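You operate a simulated robot arm through the tools that you are given. There is no shell and no other tool.

You run a simulated robot arm. Do the job below in one go: nothing can be reset, and whatever is moved stays where it is left.

Task
Clamp the cleft stub in the vice and glue the patch on its end.
Fine: wind the vice open first, stub down in the throat, jaws holding before the glue; dauber back. Set down upright: red glue dauber. A coat counts when it lies all over at full strength: go over it till it gets no stronger.
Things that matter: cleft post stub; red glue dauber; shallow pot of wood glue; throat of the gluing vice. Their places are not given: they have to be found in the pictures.

It is judged by the outcome, as a careful person would: the job done as asked, and still so three seconds after it is handed in. It fails if anything else is knocked over, pushed out of place, dropped, spilled or broken.

Robot
A 6-joint arm with a two-finger gripper, fixed in place. Base frame: the origin is on the floor under the middle of its stand, x ahead of it, y to its left, z up; the work surface is at about z = 0.82. Readings come in m, degrees, newtons and seconds.
It reaches about 1.572 m from its shoulder. Its first joint turns from -166.0 to 166.0 degrees. Payload 2.45 kg.
The tool frame sits at the grasp point between the pads (the TCP): z along the fingers, y along the line on which they close. The tips reach 0.02 m beyond it. The gripper opens to 0.14 m; its body begins 0.168 m behind the TCP.
Orientation is that of the tool frame in the base frame, as a unit quaternion [x, y, z, w]. With the fingers straight down and closing along the base's y, the tool's x points along the base's -x, its y along +y and its z along -z.

Tools
- The arm moves only by the tool move_arm. Its arguments are lists of equal length, an entry for each row: "angular": the turn, a rotation vector about the tool's x, y, z in units of 4 degrees (1.0 is 4 degrees), a list of three; "xyz": the shift along the tool's x, y, z in units of 30 mm (1.0 is 30 mm), a list of three; "hand": the gripper command, from -1 (shut) to 1 (fully open), values between in proportion. In form: {"angular": [[rx, ry, rz], ...], "xyz": [[x, y, z], ...], "hand": [hand, ...]}. A call has 1 to 20 rows; each row shifts and turns the commanded pose from where the row before left it, along the tool's axes as they then stand. A call with a number of a shift or a turn outside -1 to 1 is refused whole. A row lasts 0.2 s, in which the tool goes at most 0.05 m and 8.6 degrees; a call with a longer step from one row to the next is refused whole, and so is a gripper value outside its range. Where a pose cannot be reached the arm comes as near as it can. A force on the tool above 40 N (or 10 N above the force at the start of the call, whichever is more), or a blocked arm, ends the call early, and 0.2 s more pass. Each finger travels about 0.045 m/s and halts on what it meets, pressing with about 23 N; the grip force reading is that of the motor and also rises with nothing between the fingers. The clock runs only during rows and for 0.2 s after the last one: add rows that do not move to give the fingers time. It gives the time, the measured TCP pose, the force on the tool (base axes), the opening and the grip force at its end, in the units of the frame above (readings bear some noise), with the torque about the TCP (base axes, N m) and any sound that the robot's microphone picked up, and new pictures: "views" is both (left out), scene, wrist or none.
- Cameras (640 x 400 px; columns grow to the right, rows downward): "scene" is fixed at [0.2202, 0.5009, 1.6015]; the picture's right is [-0.48, -0.88, 0.00], its down [-0.58, 0.31, -0.75] and it looks along [0.66, -0.36, -0.66] (base axes); focal length 319 px, centre (320, 200). "wrist" rides on the gripper at [0.078, 0.011, -0.209] in the tool frame; the picture's right is [-0.14, 0.99, 0.00], its down [-0.92, -0.13, -0.37] and it looks along [-0.36, -0.05, 0.93] (tool axes); focal length 280 px, centre (320, 200).
- measure_at(camera, pixels): for up to 12 pixels [column, row] of the newest picture of that camera ("zoom" is the newest enlarged one), the place [x, y, z] in the base frame of the surface seen there, good to about 0.003 m. It takes no simulated time.
- zoom(camera, box): a new picture of the part [left, top, right, bottom] of that camera's present view, enlarged. It takes no simulated time.
- close_job(): hands the job in; it is judged then, once.

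Leave the gripper open and the arm clear of the work at the hand-in unless told otherwise.

The tools are called after ">>>" as name(argument=value, ...) on one line, values as JSON. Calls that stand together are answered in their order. move_arm: Moves the arm, as the interface text tells. Its arguments: {"type":"object","properties":{"angular":{"type":"array","items":{"type":"array","items":{"type":"number"}}},"xyz":{"type":"array","items":{"type":"array","items":{"type":"number"}}},"hand":{"type":"array","items":{"type":"number"}},"views":{"type":"string","enum":["both","scene","wrist","none"]}},"required":["angular","xyz","hand"]} The other tools are called the same way: measure_at (camera, pixels) gives the place of the surface under pixels of a picture; zoom (camera, box) takes an enlarged picture of a part of a camera's view; close_job () hands the job in.

At the start:

```text
clock: 0.0
ee_pos: [0.8072, 0.122, 1.2142]
orientation: [0.0, 1.0, 0.0, 0.0]
ft_force: [-0.1, -1.2, -0.4]
moment: [0.01, -0.05, 0.02]
gripper_width: 0.14
finger_force: 0.0
```

scene: 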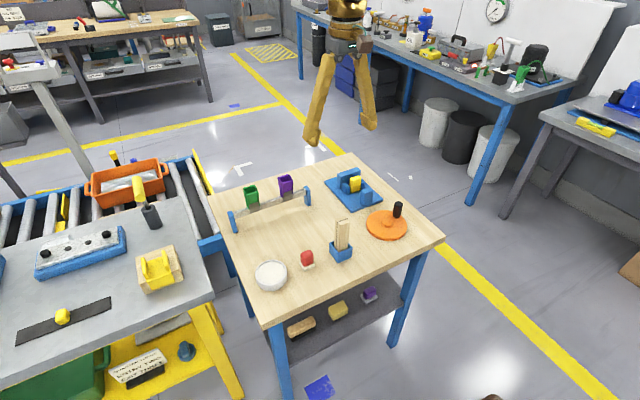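
wrist: 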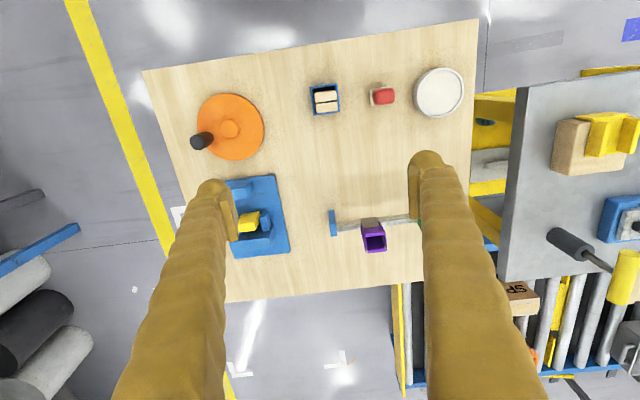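

I see a wooden table with a white pot at about (270,275), a red dauber at (307,259), a cleft stub in a blue socket at (342,237), an orange disc with a black crank knob at (388,224), and a blue vice at (352,188). I'll zoom in on these before moving.

>>> zoom(camera="scene", box=[300, 160, 420, 270])

>>> zoom(camera="scene", box=[220, 150, 340, 300])

>>> zoom(camera="wrist", box=[170, 70, 310, 270])

>>> zoom(camera="wrist", box=[290, 50, 490, 270])

```text
3.64 times, centred on (360, 215) of scene
```

zoom: 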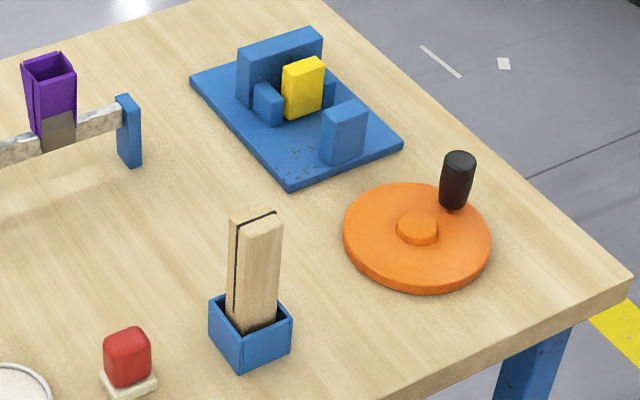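

```text
2.67 times, centred on (280, 225) of scene
```

zoom: 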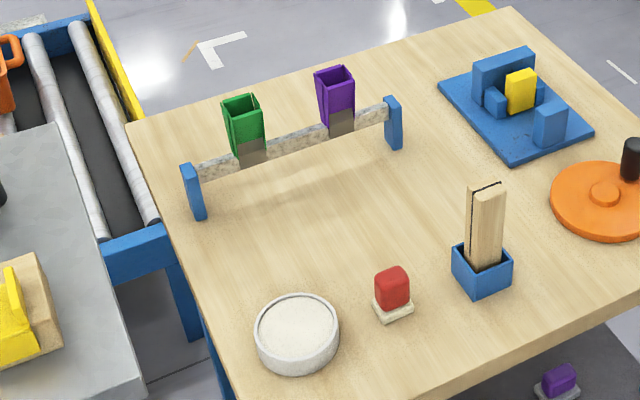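

```text
2.00 times, centred on (240, 170) of wrist
```

zoom: 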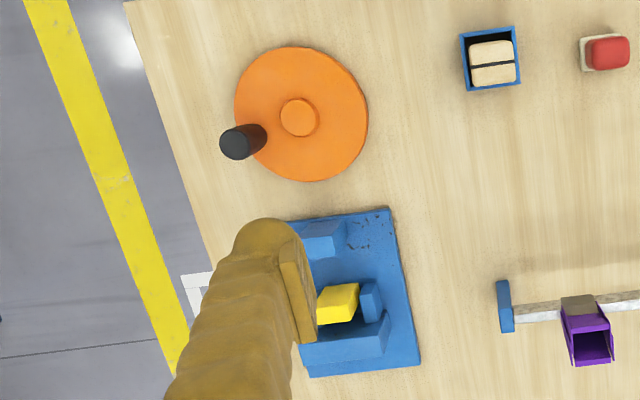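

```text
1.82 times, centred on (390, 160) of wrist
```

zoom: 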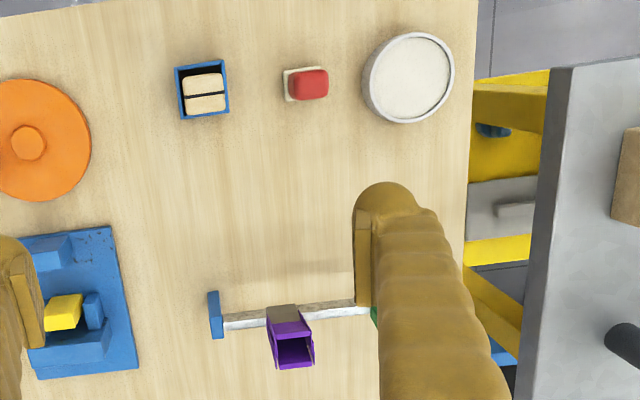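

Now I'll measure the main features: vice parts, crank disc, stub, dauber, pot.

>>> zoom(camera="scene", box=[325, 160, 389, 210])

>>> measure_at(camera="scene", pixels=[[398, 205], [398, 211], [387, 221], [371, 226], [404, 230], [387, 237], [384, 212], [342, 222], [342, 240], [307, 255], [307, 266], [270, 275]])

>>> measure_at(camera="wrist", pixels=[[202, 140], [230, 128], [230, 155], [230, 98], [326, 97], [326, 106], [383, 96], [372, 96], [438, 92], [250, 222], [265, 220], [262, 240]])

```text
8.00 times, centred on (357, 185) of scene
```

zoom: 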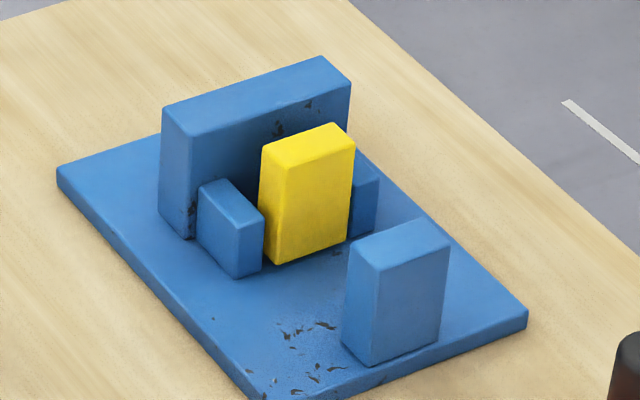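

```text
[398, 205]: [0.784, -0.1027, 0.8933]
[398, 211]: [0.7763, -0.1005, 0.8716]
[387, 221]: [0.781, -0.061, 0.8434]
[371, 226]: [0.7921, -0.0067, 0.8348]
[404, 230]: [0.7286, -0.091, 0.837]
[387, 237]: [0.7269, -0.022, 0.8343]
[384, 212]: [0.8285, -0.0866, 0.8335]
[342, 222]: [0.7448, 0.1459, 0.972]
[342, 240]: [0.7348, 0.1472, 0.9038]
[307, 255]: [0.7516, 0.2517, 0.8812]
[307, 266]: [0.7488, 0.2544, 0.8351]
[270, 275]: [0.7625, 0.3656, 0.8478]
```

```text
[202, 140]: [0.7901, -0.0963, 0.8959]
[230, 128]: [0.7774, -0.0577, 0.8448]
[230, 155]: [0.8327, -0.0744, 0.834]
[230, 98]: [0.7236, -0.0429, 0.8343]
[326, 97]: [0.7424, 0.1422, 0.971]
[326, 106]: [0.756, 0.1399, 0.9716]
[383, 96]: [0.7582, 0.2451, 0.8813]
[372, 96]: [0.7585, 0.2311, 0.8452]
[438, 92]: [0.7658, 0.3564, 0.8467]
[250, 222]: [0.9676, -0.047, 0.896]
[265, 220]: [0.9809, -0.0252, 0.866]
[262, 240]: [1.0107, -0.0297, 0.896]
```

I'll measure the vice in more detail through the zoomed picture I have (the last zoom was the scene zoom of the vice).

>>> measure_at(camera="zoom", pixels=[[175, 112], [340, 75], [250, 95], [270, 150], [340, 132], [305, 148], [280, 255], [340, 240], [205, 195], [255, 225], [230, 210], [370, 200]])

>>> measure_at(camera="zoom", pixels=[[360, 255], [440, 235], [390, 230], [375, 350], [75, 180], [510, 310], [265, 385], [150, 150], [240, 270], [325, 300], [190, 200], [215, 270]])

```text
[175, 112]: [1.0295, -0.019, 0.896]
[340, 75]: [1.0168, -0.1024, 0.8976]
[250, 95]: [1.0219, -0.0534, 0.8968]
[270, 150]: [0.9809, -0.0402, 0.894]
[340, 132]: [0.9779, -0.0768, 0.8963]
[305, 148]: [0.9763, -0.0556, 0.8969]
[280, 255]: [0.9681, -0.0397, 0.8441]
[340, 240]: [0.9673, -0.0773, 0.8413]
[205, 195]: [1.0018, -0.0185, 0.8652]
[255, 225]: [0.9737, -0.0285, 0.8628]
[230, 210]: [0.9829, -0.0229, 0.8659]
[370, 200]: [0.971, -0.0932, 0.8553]
```

```text
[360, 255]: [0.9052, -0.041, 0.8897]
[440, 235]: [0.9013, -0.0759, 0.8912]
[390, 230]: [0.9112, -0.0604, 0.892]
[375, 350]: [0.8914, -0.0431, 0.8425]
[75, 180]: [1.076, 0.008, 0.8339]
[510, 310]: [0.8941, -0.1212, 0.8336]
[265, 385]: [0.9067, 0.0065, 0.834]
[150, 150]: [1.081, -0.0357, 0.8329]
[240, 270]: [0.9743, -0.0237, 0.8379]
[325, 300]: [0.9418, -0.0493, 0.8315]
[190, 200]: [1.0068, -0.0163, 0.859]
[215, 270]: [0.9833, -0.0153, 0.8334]
```

The vice sits around x 0.89–1.03, y about -0.06, with the yellow jaw near the tall back jaw. I'll move the hand over the vice for a clear view from above between the fingers.

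>>> move_arm(angular=[[0, 0, 0], [0, 0, 0], [0, 0, 0], [0, 0, 0], [0, 0, 0], [0, 0, 0], [0, 0, 0]], xyz=[[-0.5, -0.98, 0.6], [-0.5, -0.98, 0.6], [-0.5, -0.98, 0.6], [-0.5, -0.98, 0.6], [-0.5, -0.98, 0.6], [-0.5, -0.98, 0.6], [0, 0, 0]], hand=[1, 1, 1, 1, 1, 1, 1])

```text
clock: 1.6
ee_pos: [0.8971, -0.0547, 1.1046]
orientation: [0.001, 1.0, 0.001, 0.0]
ft_force: [-1.1, -0.8, 0.7]
moment: [-0.01, -0.03, 0.0]
gripper_width: 0.1397
finger_force: 0.0
```

scene: 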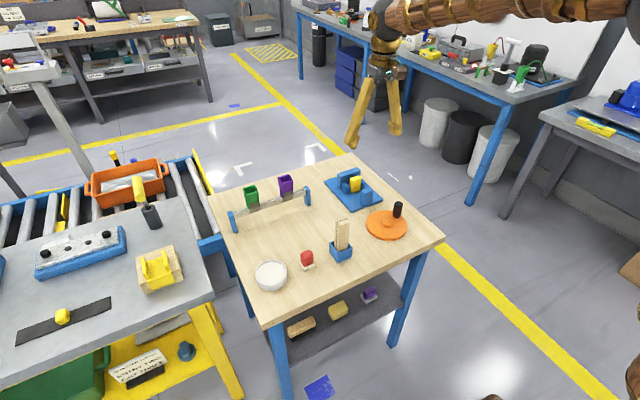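
wrist: 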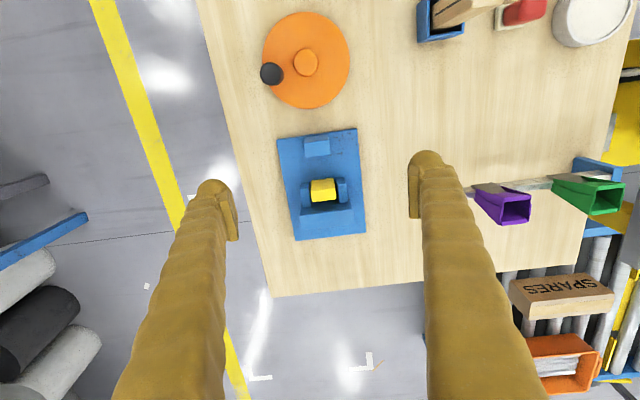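

>>> zoom(camera="wrist", box=[270, 120, 375, 245])

>>> zoom(camera="wrist", box=[250, 0, 360, 115])

```text
3.20 times, centred on (322, 182) of wrist
```

zoom: 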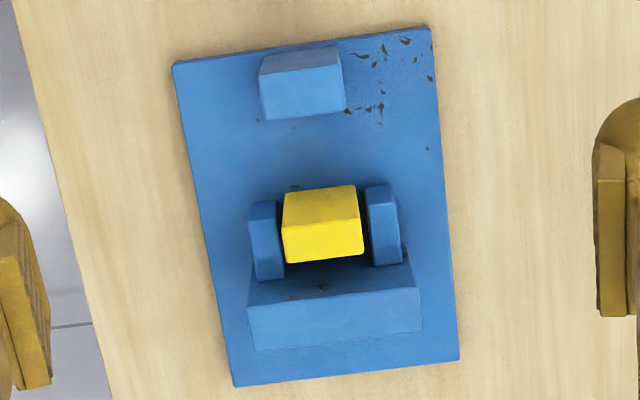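

```text
3.48 times, centred on (305, 58) of wrist
```

zoom: 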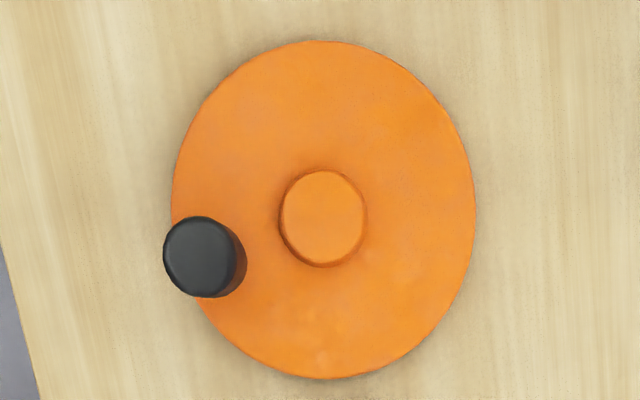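

>>> measure_at(camera="zoom", pixels=[[215, 240], [200, 255], [322, 218], [245, 100], [402, 100], [325, 48]])

>>> zoom(camera="wrist", box=[290, 155, 355, 225])

```text
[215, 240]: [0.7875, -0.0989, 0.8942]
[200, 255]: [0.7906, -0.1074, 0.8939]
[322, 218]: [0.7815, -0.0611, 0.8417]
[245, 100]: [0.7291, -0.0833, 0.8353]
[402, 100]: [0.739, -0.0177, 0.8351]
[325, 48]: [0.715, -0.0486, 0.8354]
```

```text
5.71 times, centred on (322, 190) of wrist
```

zoom: 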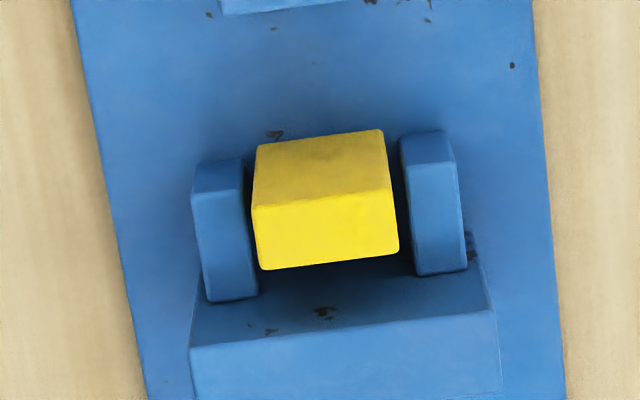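

>>> measure_at(camera="zoom", pixels=[[262, 212], [380, 195], [268, 262], [390, 245], [320, 230], [205, 205], [235, 200], [215, 290], [410, 170], [445, 170], [425, 265], [455, 265]])

>>> measure_at(camera="zoom", pixels=[[200, 345], [485, 318], [340, 330], [340, 360], [340, 310], [340, 290], [250, 290], [400, 280], [340, 270], [320, 160], [260, 160], [375, 145]])

```text
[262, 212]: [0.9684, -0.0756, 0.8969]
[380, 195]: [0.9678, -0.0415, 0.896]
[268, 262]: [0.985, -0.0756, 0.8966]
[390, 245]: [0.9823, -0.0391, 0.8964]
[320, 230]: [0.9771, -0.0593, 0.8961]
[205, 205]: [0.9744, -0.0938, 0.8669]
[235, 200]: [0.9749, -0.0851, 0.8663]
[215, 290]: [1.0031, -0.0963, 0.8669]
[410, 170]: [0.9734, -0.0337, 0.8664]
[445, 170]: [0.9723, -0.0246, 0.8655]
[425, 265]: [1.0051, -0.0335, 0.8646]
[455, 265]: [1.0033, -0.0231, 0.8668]
```

```text
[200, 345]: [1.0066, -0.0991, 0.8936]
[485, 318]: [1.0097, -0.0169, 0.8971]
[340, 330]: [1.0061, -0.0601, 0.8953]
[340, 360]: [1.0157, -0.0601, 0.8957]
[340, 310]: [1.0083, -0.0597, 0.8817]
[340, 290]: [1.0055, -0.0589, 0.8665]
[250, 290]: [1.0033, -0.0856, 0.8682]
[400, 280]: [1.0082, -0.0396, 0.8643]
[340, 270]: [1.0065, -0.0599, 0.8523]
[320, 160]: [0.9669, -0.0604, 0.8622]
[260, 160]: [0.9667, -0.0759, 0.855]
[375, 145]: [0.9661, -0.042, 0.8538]
```

The vice lies square to the base axes: yellow jaw's rear face x≈0.986, back jaw face x≈1.005, cheeks at y≈-0.084 and -0.034, so the throat is centred at y≈-0.059. Next I go over the stub to see its end, its cleft and the dauber closer.

>>> move_arm(angular=[[0, 0, 0], [0, 0, 0], [0, 0, 0], [0, 0, 0], [0, 0, 0], [0, 0, 0], [0, 0, 0], [0, 0, 0], [0, 0, 0]], xyz=[[0.9, 0.83, -0.19], [0.9, 0.83, -0.19], [0.9, 0.83, -0.19], [0.9, 0.83, -0.19], [0.9, 0.83, -0.19], [0.9, 0.83, -0.19], [0.9, 0.83, -0.19], [0.9, 0.83, -0.19], [0, 0, 0]], hand=[1, 1, 1, 1, 1, 1, 1, 1, 1])

```text
clock: 3.6
ee_pos: [0.6841, 0.1454, 1.1513]
orientation: [0.0, 1.0, -0.001, 0.0]
ft_force: [-0.8, -0.4, 0.0]
moment: [-0.03, 0.0, -0.01]
gripper_width: 0.1401
finger_force: 0.0
```

scene: 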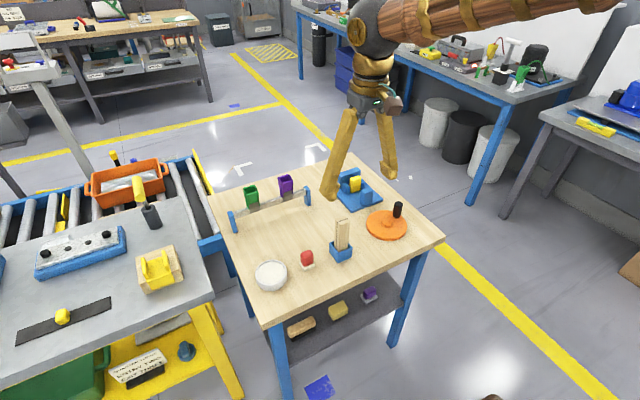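
wrist: 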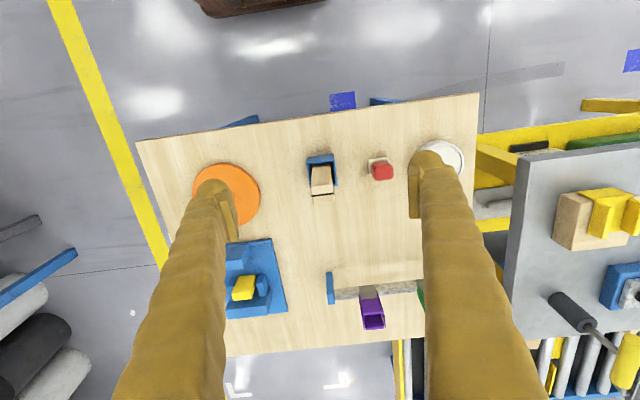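

>>> zoom(camera="wrist", box=[295, 140, 410, 215])

>>> zoom(camera="scene", box=[320, 205, 365, 270])

>>> zoom(camera="scene", box=[250, 235, 330, 300])

```text
5.33 times, centred on (352, 178) of wrist
```

zoom: 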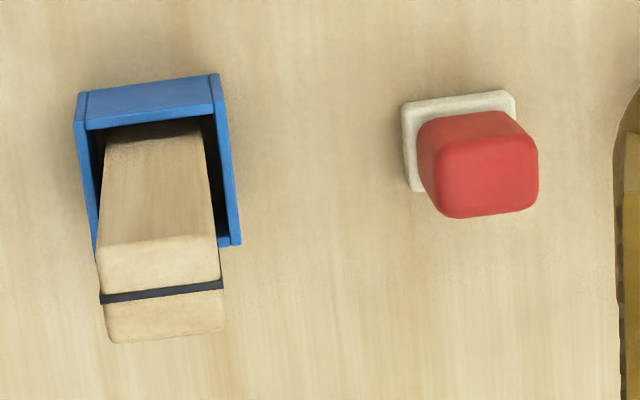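

```text
6.15 times, centred on (342, 238) of scene
```

zoom: 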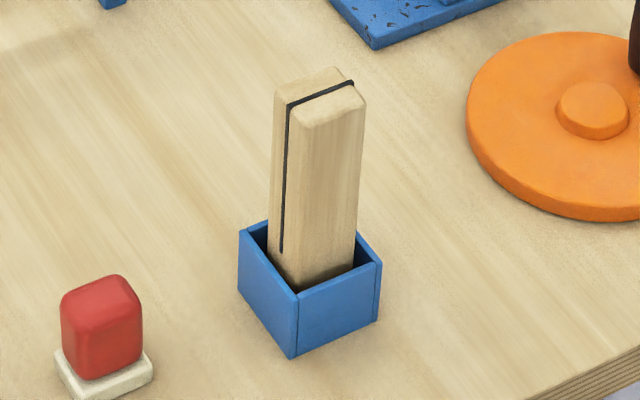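

```text
6.15 times, centred on (290, 268) of scene
```

zoom: 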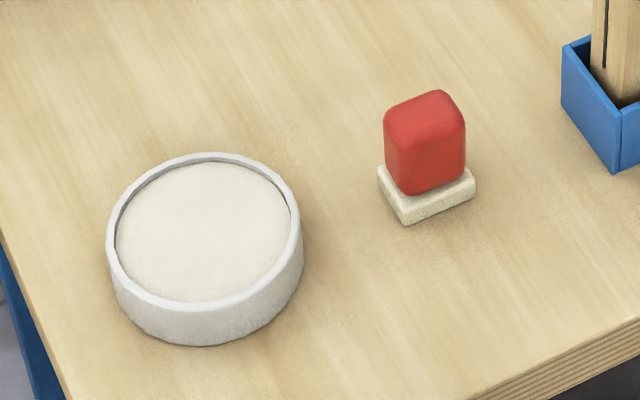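

>>> zoom(camera="wrist", box=[300, 148, 345, 208])

```text
6.67 times, centred on (322, 178) of wrist
```

zoom: 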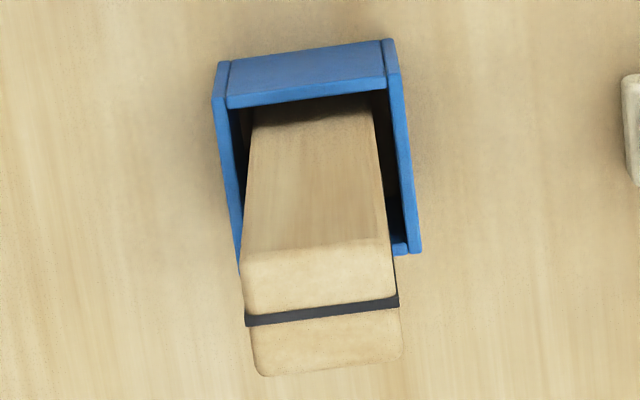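

>>> measure_at(camera="zoom", pixels=[[248, 270], [388, 255], [320, 253], [320, 280], [252, 345], [397, 330], [330, 345], [330, 362], [258, 370], [396, 355], [325, 240], [325, 180]])

>>> measure_at(camera="zoom", pixels=[[222, 70], [390, 45], [222, 100], [395, 80], [300, 105], [415, 245], [400, 245], [235, 235], [310, 125], [255, 140], [370, 130], [320, 315]])

>>> zoom(camera="wrist", box=[360, 150, 405, 190])

```text
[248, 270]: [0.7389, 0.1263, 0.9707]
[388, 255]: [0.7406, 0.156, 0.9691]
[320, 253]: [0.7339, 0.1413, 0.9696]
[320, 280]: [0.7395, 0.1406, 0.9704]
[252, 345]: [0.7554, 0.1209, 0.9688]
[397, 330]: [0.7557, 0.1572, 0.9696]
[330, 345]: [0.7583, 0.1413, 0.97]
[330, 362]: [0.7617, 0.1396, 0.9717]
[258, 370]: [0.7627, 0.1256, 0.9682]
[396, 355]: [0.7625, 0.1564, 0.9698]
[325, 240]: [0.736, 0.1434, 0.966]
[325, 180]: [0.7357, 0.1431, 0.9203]
```

```text
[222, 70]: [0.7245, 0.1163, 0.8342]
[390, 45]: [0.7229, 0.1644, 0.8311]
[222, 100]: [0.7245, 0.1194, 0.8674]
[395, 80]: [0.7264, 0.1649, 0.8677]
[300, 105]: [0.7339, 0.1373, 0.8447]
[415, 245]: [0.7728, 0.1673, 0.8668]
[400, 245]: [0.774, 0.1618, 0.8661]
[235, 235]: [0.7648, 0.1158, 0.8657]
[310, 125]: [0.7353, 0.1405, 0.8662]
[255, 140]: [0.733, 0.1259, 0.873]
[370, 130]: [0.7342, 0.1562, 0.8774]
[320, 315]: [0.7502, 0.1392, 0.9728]
```

```text
10.00 times, centred on (382, 170) of wrist
```

zoom: 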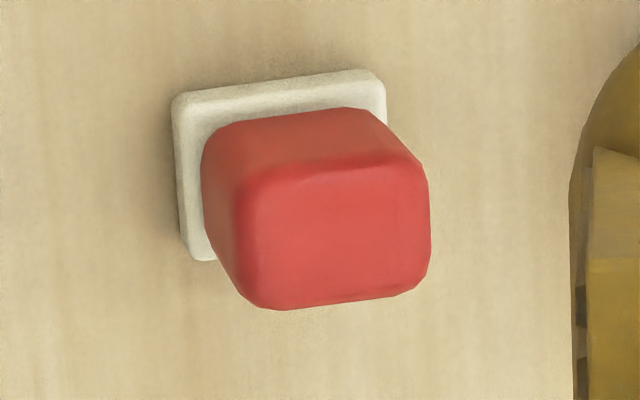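

>>> measure_at(camera="zoom", pixels=[[250, 190], [415, 170], [250, 285], [415, 275], [330, 230], [320, 160], [260, 140], [185, 105], [370, 80], [380, 110], [195, 250], [290, 125]])

>>> measure_at(camera="scene", pixels=[[302, 253], [307, 250], [311, 256], [306, 262], [300, 264], [307, 270], [313, 266], [256, 274], [270, 262], [287, 274], [271, 288], [270, 270]])

```text
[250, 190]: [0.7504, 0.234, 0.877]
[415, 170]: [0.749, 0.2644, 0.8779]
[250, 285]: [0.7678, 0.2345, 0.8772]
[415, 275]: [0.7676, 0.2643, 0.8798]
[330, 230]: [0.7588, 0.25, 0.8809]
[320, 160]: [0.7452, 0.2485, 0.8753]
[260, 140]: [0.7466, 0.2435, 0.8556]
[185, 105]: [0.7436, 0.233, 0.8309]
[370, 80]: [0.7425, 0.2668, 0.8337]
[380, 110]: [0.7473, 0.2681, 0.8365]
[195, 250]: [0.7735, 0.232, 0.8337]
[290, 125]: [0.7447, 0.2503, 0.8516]
```

```text
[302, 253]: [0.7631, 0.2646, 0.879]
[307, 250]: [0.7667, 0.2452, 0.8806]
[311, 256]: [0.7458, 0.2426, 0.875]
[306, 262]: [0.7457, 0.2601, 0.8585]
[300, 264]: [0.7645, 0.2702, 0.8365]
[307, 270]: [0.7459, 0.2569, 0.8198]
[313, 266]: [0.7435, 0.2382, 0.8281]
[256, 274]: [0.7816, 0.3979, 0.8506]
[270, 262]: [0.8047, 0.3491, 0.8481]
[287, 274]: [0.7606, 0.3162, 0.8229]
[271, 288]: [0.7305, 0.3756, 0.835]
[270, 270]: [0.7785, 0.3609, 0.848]
```

The stub is about 28 × 35 mm, top at z≈0.970, cleft plane facing x (the way the vice closes), so I'll hold it along y. The dauber is centred near (0.759, 0.250) and the pot near (0.768, 0.358). Now I move above the crank knob near (0.79, -0.107) to see it from directly above.

>>> move_arm(angular=[[0, 0, 0], [0, 0, 0], [0, 0, 0], [0, 0, 0], [0, 0, 0], [0, 0, 0], [0, 0, 0], [0, 0, 0], [0, 0, 0], [0, 0, 0]], xyz=[[-0.392, -0.933, 0.486], [-0.392, -0.933, 0.486], [-0.392, -0.933, 0.486], [-0.392, -0.933, 0.486], [-0.392, -0.933, 0.486], [-0.392, -0.933, 0.486], [-0.392, -0.933, 0.486], [-0.392, -0.933, 0.486], [-0.392, -0.933, 0.486], [0, 0, 0]], hand=[1, 1, 1, 1, 1, 1, 1, 1, 1, 1])

```text
clock: 5.8
ee_pos: [0.7886, -0.1085, 1.0181]
orientation: [0.0, 1.0, 0.0, 0.0]
ft_force: [-0.1, -0.5, -0.3]
moment: [-0.02, 0.01, -0.02]
gripper_width: 0.1398
finger_force: 0.2
```

scene: 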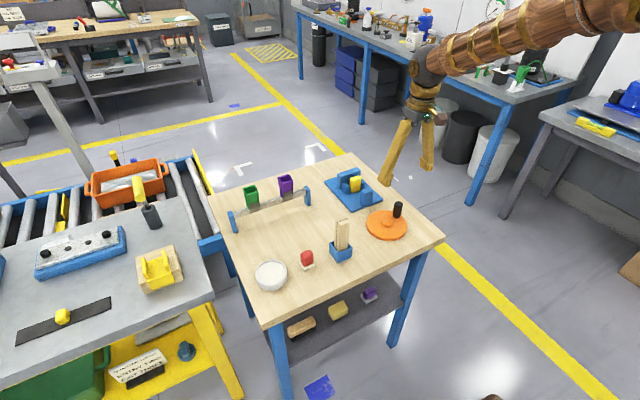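
wrist: 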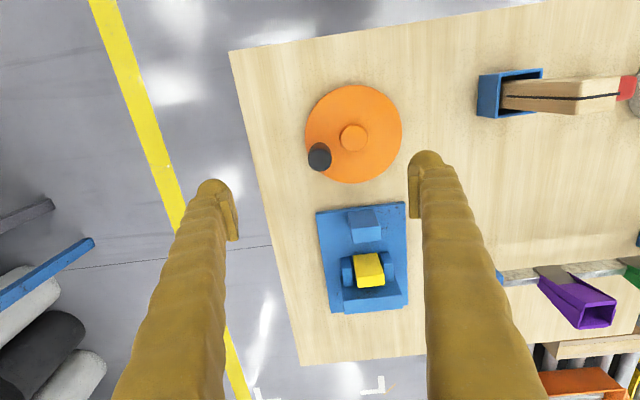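

>>> zoom(camera="wrist", box=[295, 75, 415, 195])

```text
3.33 times, centred on (355, 135) of wrist
```

zoom: 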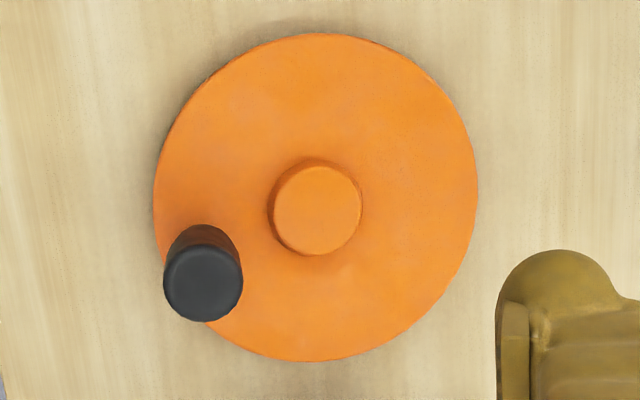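

>>> measure_at(camera="zoom", pixels=[[203, 282], [180, 282], [228, 282], [203, 258], [203, 306], [317, 210], [160, 210], [470, 200], [310, 45], [315, 350], [203, 238], [168, 290]])

```text
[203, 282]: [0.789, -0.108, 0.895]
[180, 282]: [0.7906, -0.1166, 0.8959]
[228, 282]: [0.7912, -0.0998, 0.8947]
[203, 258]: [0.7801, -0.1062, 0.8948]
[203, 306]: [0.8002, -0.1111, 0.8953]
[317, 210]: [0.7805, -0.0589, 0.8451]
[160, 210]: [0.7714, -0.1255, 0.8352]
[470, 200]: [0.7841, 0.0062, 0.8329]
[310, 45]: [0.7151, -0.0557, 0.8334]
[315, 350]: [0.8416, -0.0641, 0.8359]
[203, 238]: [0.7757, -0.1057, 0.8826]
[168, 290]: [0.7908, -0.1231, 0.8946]
```

The wheel's centre is about (0.779, -0.060), and the knob's top centre is (0.790, -0.1085, 0.895), about 26 mm across on a 50 mm radius. I'll go down around the knob to z≈0.873 and close on it.

>>> move_arm(angular=[[0, 0, 0], [0, 0, 0], [0, 0, 0], [0, 0, 0], [0, 0, 0], [0, 0, 0], [0, 0, 0], [0, 0, 0], [0, 0, 0], [0, 0, 0], [0, 0, 0], [0, 0, 0], [0, 0, 0]], xyz=[[-0.04, 0, 0.9], [0, 0, 0.9], [0, 0, 0.9], [0, 0, 0.9], [0, 0, 0.7], [0, 0, 0.53], [0, 0, 0], [0, 0, 0], [0, 0, 0], [0, 0, 0], [0, 0, 0], [0, 0, 0], [0, 0, 0]], hand=[0, 0, 0, 0, 0, 0, -1, -1, -1, -1, -1, -1, -1])

```text
clock: 8.6
ee_pos: [0.7906, -0.1076, 0.8739]
orientation: [0.0, 1.0, 0.0, 0.0]
ft_force: [8.4, -23.5, -6.4]
moment: [-0.23, -0.12, -0.15]
gripper_width: 0.0288
finger_force: 45.0
```

scene: 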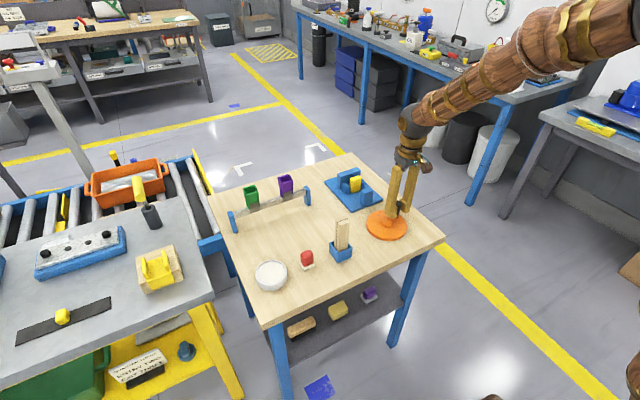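
wrist: 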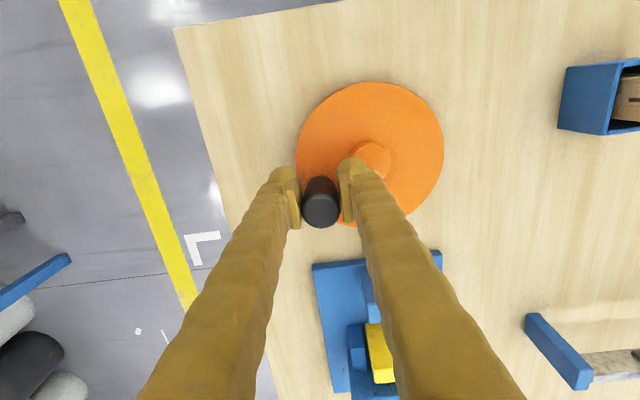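

I hold the knob (width 28.8 mm, grip 45 N). I'll turn it anticlockwise (seen from above) by about 45 degrees along the 50 mm circle and watch the yellow jaw and forces.

>>> move_arm(angular=[[0, 0, 0], [0, 0, 0], [0, 0, 0], [0, 0, 0]], xyz=[[-0.455, 0.11, 0], [-0.352, 0.251, 0], [-0.275, 0.334, 0], [0, 0, 0]], hand=[-1, -1, -1, -1])

```text
clock: 9.2
ee_pos: [0.8098, -0.0943, 0.876]
orientation: [0.0, 1.0, 0.001, -0.002]
ft_force: [-2.7, 4.4, 7.2]
moment: [0.03, -0.12, 0.01]
gripper_width: 0.0283
finger_force: 45.2
stopped in row 3: the force on the tool passed its limit at 44 N (the readings are from after the stop); the commanded pose is now the measured one
```

scene: 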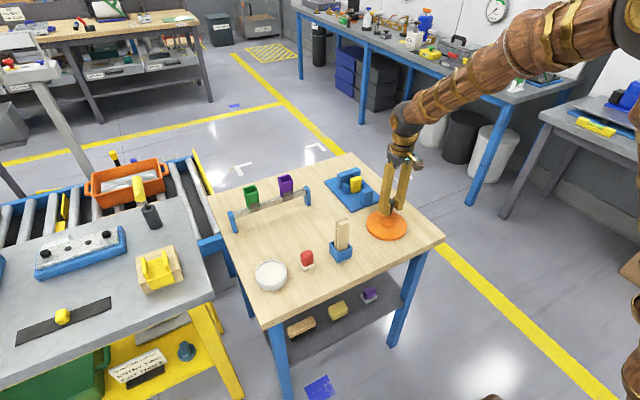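
wrist: 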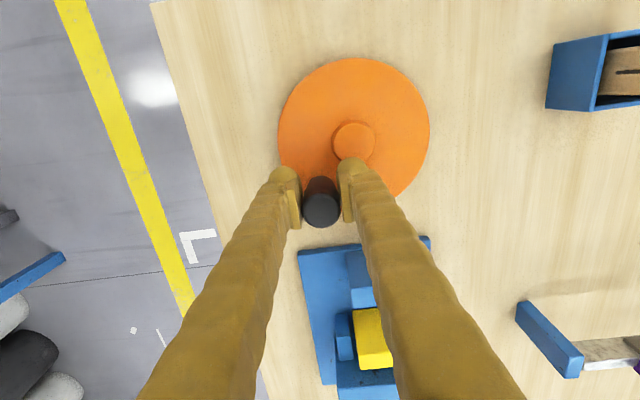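

The knob turned to about -48 degrees before the force limit tripped. I'll look at the yellow jaw to see which way it moved.

>>> zoom(camera="scene", box=[325, 160, 389, 210])

>>> zoom(camera="wrist", box=[260, 40, 450, 240])

```text
8.00 times, centred on (357, 185) of scene
```

zoom: 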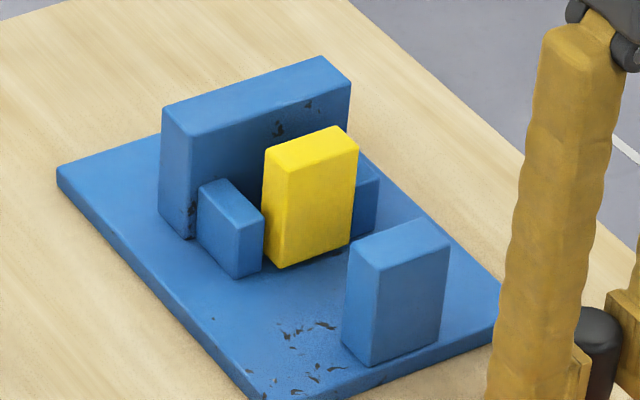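

```text
2.00 times, centred on (355, 140) of wrist
```

zoom: 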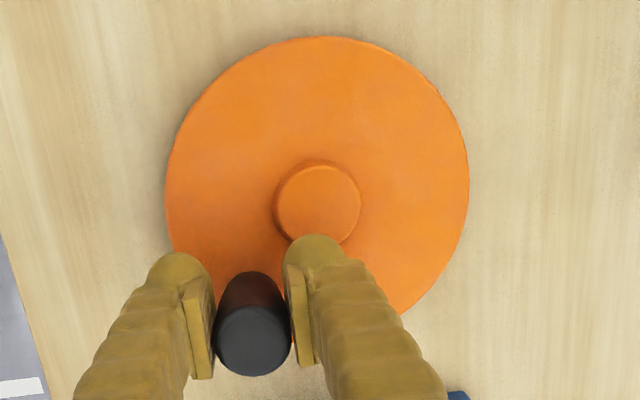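

>>> measure_at(camera="zoom", pixels=[[253, 340], [225, 340], [280, 340], [318, 208], [168, 200], [468, 190], [318, 40], [340, 310], [250, 310], [250, 372]])

>>> measure_at(camera="wrist", pixels=[[372, 325], [372, 318], [375, 355], [365, 345], [385, 345]])

>>> measure_at(camera="scene", pixels=[[355, 178], [352, 180], [360, 177], [355, 188], [360, 187], [352, 175]])

```text
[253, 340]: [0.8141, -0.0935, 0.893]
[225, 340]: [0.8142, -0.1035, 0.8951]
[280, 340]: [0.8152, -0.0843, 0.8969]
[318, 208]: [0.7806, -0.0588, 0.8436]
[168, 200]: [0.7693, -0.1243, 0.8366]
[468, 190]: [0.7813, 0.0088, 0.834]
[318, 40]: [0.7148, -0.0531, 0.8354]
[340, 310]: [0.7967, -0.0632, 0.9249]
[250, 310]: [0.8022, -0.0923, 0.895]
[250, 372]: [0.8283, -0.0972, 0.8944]
```

```text
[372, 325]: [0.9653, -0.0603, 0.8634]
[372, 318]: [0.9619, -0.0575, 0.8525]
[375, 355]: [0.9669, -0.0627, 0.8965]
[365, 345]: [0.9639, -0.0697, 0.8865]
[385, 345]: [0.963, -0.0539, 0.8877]
```

```text
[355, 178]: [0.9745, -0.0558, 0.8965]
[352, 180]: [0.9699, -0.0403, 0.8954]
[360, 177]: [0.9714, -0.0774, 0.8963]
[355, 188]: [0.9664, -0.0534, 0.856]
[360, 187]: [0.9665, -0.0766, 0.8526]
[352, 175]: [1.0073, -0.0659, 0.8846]
```

Anticlockwise opens: the jaw's front face went from x≈0.9665 to ≈0.9635. The knob's centre is now about (0.8145, -0.094), 4 mm ahead of the TCP in x. I'll loosen, recentre and regrip, then turn more slowly (7.5° per row).

>>> move_arm(angular=[[0, 0, 0], [0, 0, 0], [0, 0, 0], [0, 0, 0], [0, 0, 0]], xyz=[[0, 0, 0], [-0.15, 0.01, 0.05], [0, 0, 0], [0, 0, 0], [0, 0, 0]], hand=[-0.45, -0.45, -0.45, -1, -1], views="none")

```text
clock: 10.4
ee_pos: [0.8148, -0.0934, 0.8731]
orientation: [0.0, 1.0, 0.001, -0.003]
ft_force: [0.2, 0.6, 0.5]
moment: [-0.01, -0.01, -0.01]
gripper_width: 0.0287
finger_force: 33.4
```

Regripped with almost no side force. Now the slow anticlockwise turn through 90 degrees, from about -44° to +46°.

>>> move_arm(angular=[[0, 0, 0], [0, 0, 0], [0, 0, 0], [0, 0, 0], [0, 0, 0], [0, 0, 0], [0, 0, 0], [0, 0, 0], [0, 0, 0], [0, 0, 0], [0, 0, 0], [0, 0, 0], [0, 0, 0]], xyz=[[-0.1394, 0.1647, 0], [-0.1167, 0.1815, 0], [-0.0921, 0.1952, 0], [-0.0658, 0.2055, 0], [-0.0384, 0.2123, 0], [-0.0104, 0.2155, 0], [0.0179, 0.2151, 0], [0.0458, 0.2109, 0], [0.0729, 0.2031, 0], [0.0988, 0.1919, 0], [0.123, 0.1773, 0], [0.1451, 0.1597, 0], [0, 0, 0]], hand=[-1, -1, -1, -1, -1, -1, -1, -1, -1, -1, -1, -1, -1])

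```text
clock: 13.2
ee_pos: [0.8143, -0.0234, 0.873]
orientation: [0.0, 1.0, 0.001, -0.003]
ft_force: [-12.7, -14.8, -10.1]
moment: [-0.19, -0.09, -0.02]
gripper_width: 0.0286
finger_force: 45.1
```

scene: 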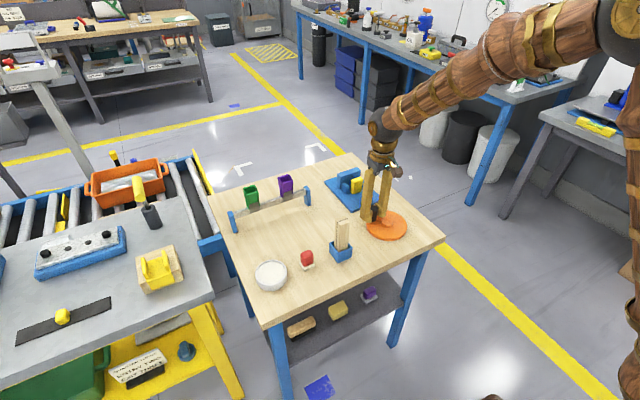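
wrist: 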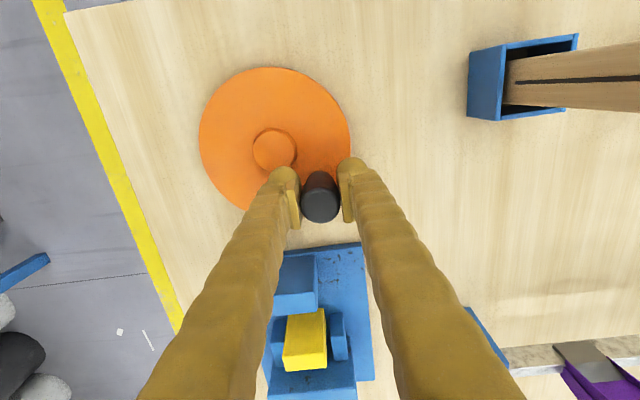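

That worked; the knob is now at +46°. I'll measure the jaw opening and knob.

>>> measure_at(camera="wrist", pixels=[[320, 203], [320, 180], [320, 221], [305, 355], [305, 335], [290, 355], [320, 352], [305, 367]])

>>> zoom(camera="scene", box=[325, 160, 389, 210])

```text
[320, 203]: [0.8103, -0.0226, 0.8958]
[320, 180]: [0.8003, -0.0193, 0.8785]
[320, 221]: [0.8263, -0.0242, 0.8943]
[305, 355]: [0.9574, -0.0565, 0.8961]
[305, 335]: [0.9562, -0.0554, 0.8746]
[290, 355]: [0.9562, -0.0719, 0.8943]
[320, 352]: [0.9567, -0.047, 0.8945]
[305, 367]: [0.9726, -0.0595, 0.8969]
```

```text
8.00 times, centred on (357, 185) of scene
```

zoom: 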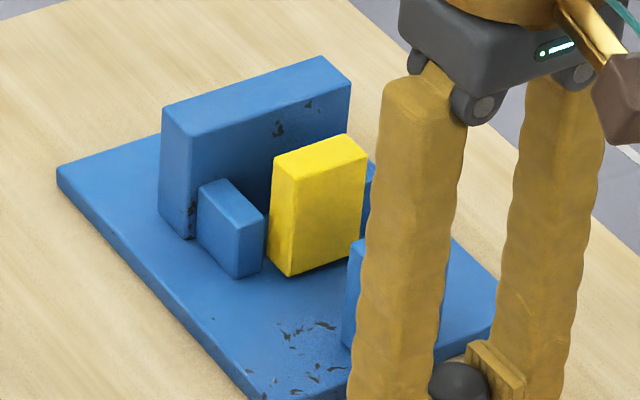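

The jaw face has gone to x≈0.956, i.e. about 30 mm per turn, so the throat is about 29 mm now. I want about 40 mm, so I'll keep turning anticlockwise another 150°.

>>> move_arm(angular=[[0, 0, 0], [0, 0, 0], [0, 0, 0], [0, 0, 0], [0, 0, 0], [0, 0, 0], [0, 0, 0], [0, 0, 0], [0, 0, 0], [0, 0, 0], [0, 0, 0], [0, 0, 0], [0, 0, 0], [0, 0, 0], [0, 0, 0], [0, 0, 0], [0, 0, 0], [0, 0, 0], [0, 0, 0], [0, 0, 0]], xyz=[[0.187, 0.1165, 0], [0.1835, 0.1136, 0], [0.1968, 0.0886, 0], [0.2067, 0.0622, 0], [0.213, 0.0347, 0], [0.2157, 0.0066, 0], [0.2147, -0.0216, 0], [0.2101, -0.0495, 0], [0.2018, -0.0765, 0], [0.1901, -0.1021, 0], [0.1751, -0.1261, 0], [0.1572, -0.1479, 0], [0.1365, -0.1671, 0], [0.1136, -0.1835, 0], [0.0886, -0.1968, 0], [0.0622, -0.2067, 0], [0.0347, -0.213, 0], [0.0066, -0.2157, 0], [-0.0216, -0.2147, 0], [-0.0495, -0.2101, 0]], hand=[-1, -1, -1, -1, -1, -1, -1, -1, -1, -1, -1, -1, -1, -1, -1, -1, -1, -1, -1, -1])

```text
clock: 14.7
ee_pos: [0.7777, -0.0096, 0.8736]
orientation: [-0.001, 1.0, 0.002, -0.002]
ft_force: [-0.4, 3.7, -0.5]
moment: [0.03, 0.08, 0.05]
gripper_width: 0.0287
finger_force: 45.5
stopped in row 7: the force on the tool passed its limit at 41 N (the readings are from after the stop); the commanded pose is now the measured one
```

scene: 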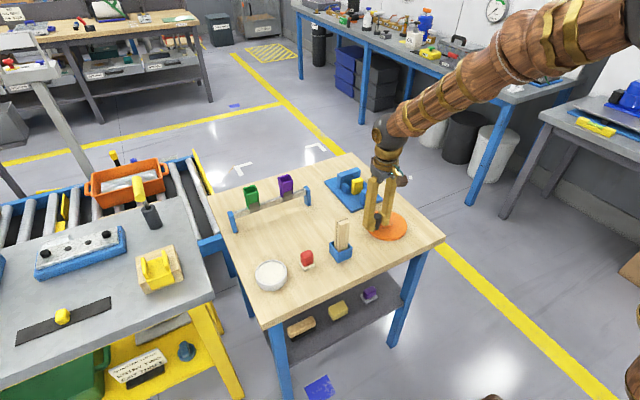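
wrist: 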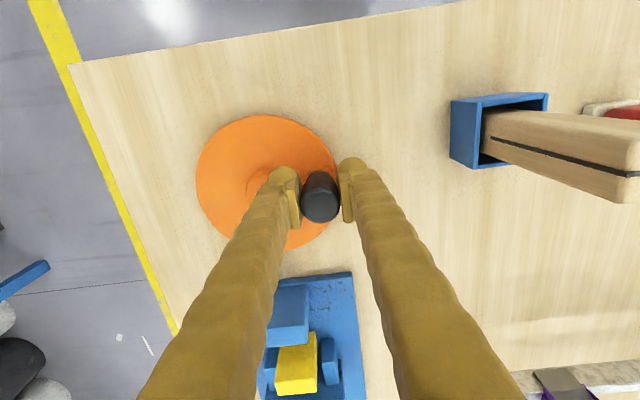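

>>> measure_at(camera="wrist", pixels=[[320, 203], [320, 190], [320, 219], [305, 203], [337, 203], [297, 375], [297, 350]])

```text
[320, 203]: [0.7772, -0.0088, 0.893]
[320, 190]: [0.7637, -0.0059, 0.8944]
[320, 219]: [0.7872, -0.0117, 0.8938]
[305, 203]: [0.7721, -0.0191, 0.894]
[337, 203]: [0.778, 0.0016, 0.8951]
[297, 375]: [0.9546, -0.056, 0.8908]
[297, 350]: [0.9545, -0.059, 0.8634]
```

The knob stays centred in the grip at about 91°. I'll continue more slowly, 6° per row for 120°.

>>> move_arm(angular=[[0, 0, 0], [0, 0, 0], [0, 0, 0], [0, 0, 0], [0, 0, 0], [0, 0, 0], [0, 0, 0], [0, 0, 0], [0, 0, 0], [0, 0, 0], [0, 0, 0], [0, 0, 0], [0, 0, 0], [0, 0, 0], [0, 0, 0], [0, 0, 0], [0, 0, 0], [0, 0, 0], [0, 0, 0], [0, 0, 0]], xyz=[[0.1729, -0.0136, 0], [0.1705, -0.0316, 0], [0.1663, -0.0492, 0], [0.1602, -0.0664, 0], [0.1524, -0.0827, 0], [0.1429, -0.0982, 0], [0.1319, -0.1126, 0], [0.1194, -0.1258, 0], [0.1056, -0.1376, 0], [0.0906, -0.1478, 0], [0.0746, -0.1565, 0], [0.0579, -0.1634, 0], [0.0405, -0.1686, 0], [0.0226, -0.1719, 0], [0.0045, -0.1733, 0], [-0.0136, -0.1729, 0], [-0.0316, -0.1705, 0], [-0.0492, -0.1663, 0], [-0.0664, -0.1602, 0], [-0.0827, -0.1524, 0]], hand=[-1, -1, -1, -1, -1, -1, -1, -1, -1, -1, -1, -1, -1, -1, -1, -1, -1, -1, -1, -1])

```text
clock: 18.9
ee_pos: [0.7365, -0.0861, 0.8734]
orientation: [0.0, 1.0, 0.002, -0.003]
ft_force: [-14.4, -8.3, 1.5]
moment: [-0.11, 0.14, 0.02]
gripper_width: 0.0286
finger_force: 44.9
```

scene: 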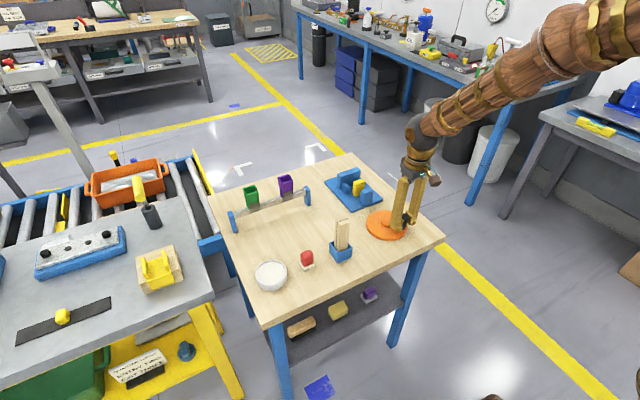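
wrist: 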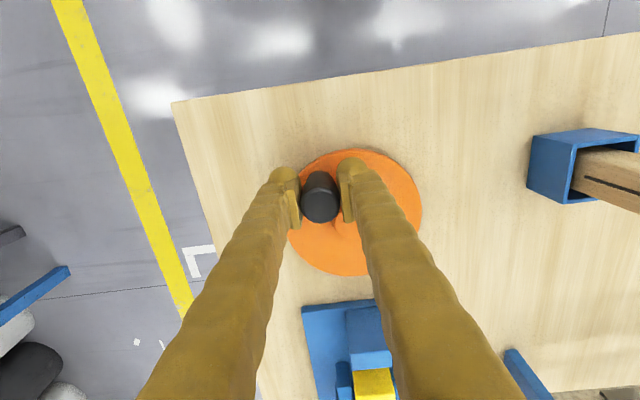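

>>> zoom(camera="scene", box=[325, 160, 389, 210])

>>> measure_at(camera="scene", pixels=[[355, 188], [358, 182], [362, 181], [356, 190], [362, 189]])

>>> measure_at(camera="wrist", pixels=[[320, 205], [373, 385], [373, 395]])

```text
8.00 times, centred on (357, 185) of scene
```

zoom: 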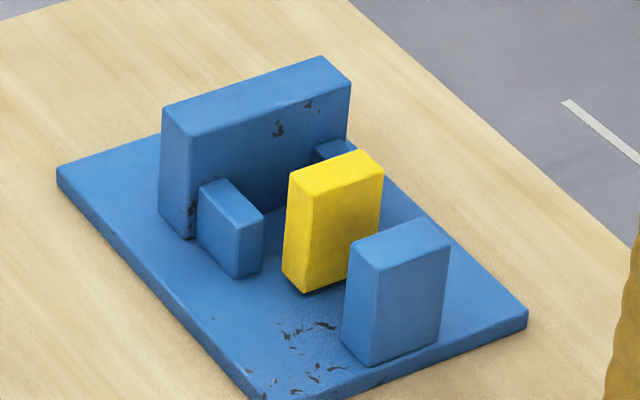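

```text
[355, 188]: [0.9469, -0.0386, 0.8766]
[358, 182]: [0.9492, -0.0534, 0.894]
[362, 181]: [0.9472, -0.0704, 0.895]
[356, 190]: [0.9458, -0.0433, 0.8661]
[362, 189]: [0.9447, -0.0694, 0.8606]
```

```text
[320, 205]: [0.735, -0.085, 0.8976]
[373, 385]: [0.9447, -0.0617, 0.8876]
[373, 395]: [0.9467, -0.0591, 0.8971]
```

The throat is now about 40 mm (jaw front face x≈0.945, back jaw face 1.005); enough for the 28 mm stub. I'll release the knob, rise straight up and go over the stub.

>>> move_arm(angular=[[0, 0, 0], [0, 0, 0], [0, 0, 0], [0, 0, 0], [0, 0, 0], [0, 0, 0], [0, 0, 0], [0, 0, 0], [0, 0, 0], [0, 0, 0], [0, 0, 0], [0, 0, 0], [0, 0, 0], [0, 0, 0], [0, 0, 0], [0, 0, 0], [0, 0, 0], [0, 0, 0], [0, 0, 0]], xyz=[[0, 0, 0], [0, 0, 0], [0, 0, 0], [0, 0, -0.7], [0, 0, -1], [0, 0, -1], [0, 0, -1], [0, 0, -1], [0, 0, -1], [0, 0, -0.7], [-0.052, 0.944, 0], [-0.052, 0.944, 0], [-0.052, 0.944, 0], [-0.052, 0.944, 0], [-0.052, 0.944, 0], [-0.052, 0.944, 0], [-0.052, 0.944, 0], [-0.052, 0.944, 0], [0, 0, 0]], hand=[0, 0, 0, 0, 0, 0, 0, 0, 0, 0, 0, 0, 0, 0, 0, 0, 0, 0, 0])

```text
clock: 22.9
ee_pos: [0.7486, 0.1394, 1.0664]
orientation: [-0.001, 1.0, 0.001, -0.003]
ft_force: [0.2, -0.6, -0.6]
moment: [0.0, -0.02, -0.02]
gripper_width: 0.0701
finger_force: 0.1
```

scene: 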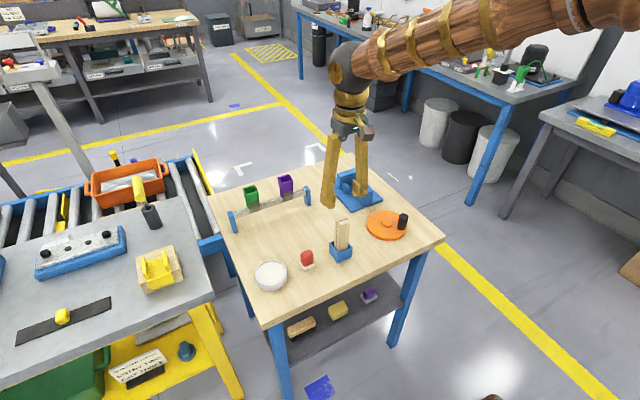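
wrist: 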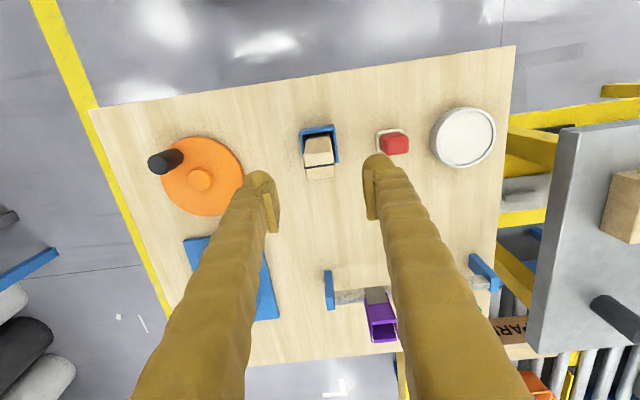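

>>> zoom(camera="wrist", box=[290, 110, 350, 190])

```text
5.00 times, centred on (320, 150) of wrist
```

zoom: 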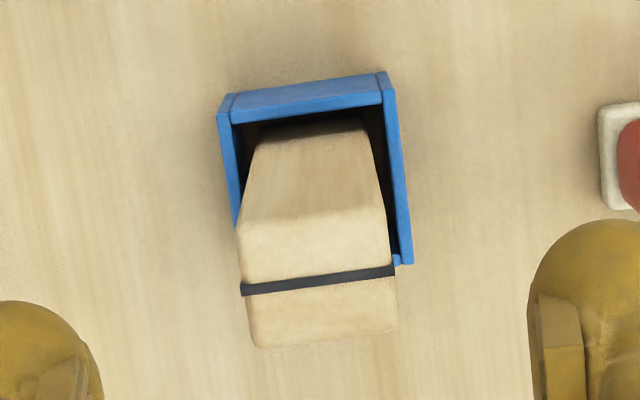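

>>> measure_at(camera="zoom", pixels=[[241, 250], [386, 235], [246, 275], [388, 262], [251, 318], [394, 300], [310, 225], [320, 325], [320, 341], [330, 278]])

```text
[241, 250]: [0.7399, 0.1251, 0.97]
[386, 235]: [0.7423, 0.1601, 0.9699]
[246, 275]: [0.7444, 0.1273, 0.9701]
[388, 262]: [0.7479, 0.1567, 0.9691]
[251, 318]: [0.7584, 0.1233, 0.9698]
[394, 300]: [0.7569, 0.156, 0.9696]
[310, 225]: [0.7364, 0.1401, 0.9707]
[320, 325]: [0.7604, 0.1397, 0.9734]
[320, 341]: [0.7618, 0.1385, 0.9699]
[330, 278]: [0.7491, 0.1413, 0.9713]
```

The stub's centre is (0.749, 0.141) with the cleft facing x. I'll go down with the fingers on its ±y sides to z≈0.94 and close.

>>> move_arm(angular=[[0, 0, 0], [0, 0, 0], [0, 0, 0], [0, 0, 0], [0, 0, 0], [0, 0, 0], [0, 0, 0], [0, 0, 0], [0, 0, 0], [0, 0, 0]], xyz=[[-0.01, 0.05, 0.8], [0, 0, 0.9], [0, 0, 0.9], [0, 0, 0.9], [0, 0, 0.7], [0, 0, 0], [0, 0, 0], [0, 0, 0], [0, 0, 0], [0, 0, 0]], hand=[0, 0, 0, 0, 0, 0, -1, -1, -1, -1])

```text
clock: 25.1
ee_pos: [0.7501, 0.1409, 0.9394]
orientation: [-0.001, 1.0, 0.002, -0.002]
ft_force: [-0.7, 0.7, -0.6]
moment: [0.0, 0.01, -0.02]
gripper_width: 0.0329
finger_force: 22.7
```

scene: 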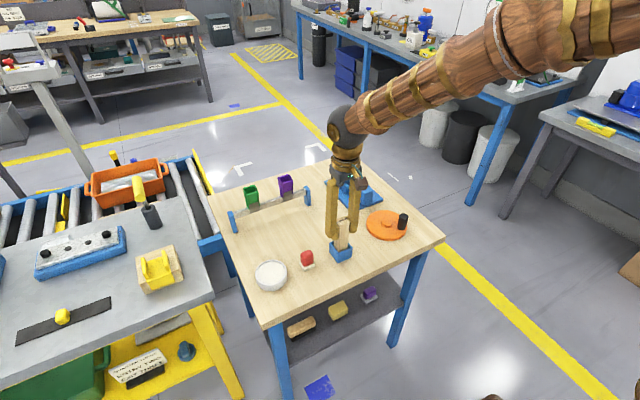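
wrist: 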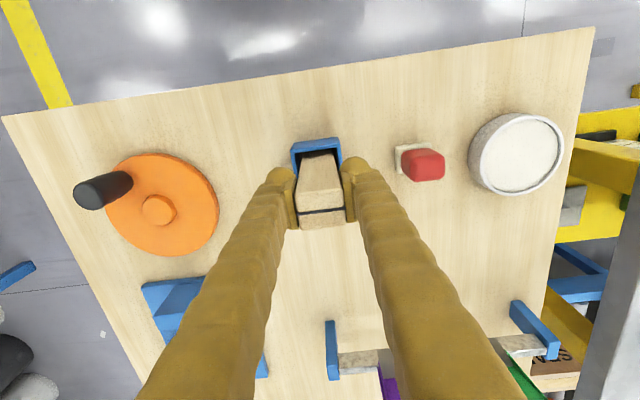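

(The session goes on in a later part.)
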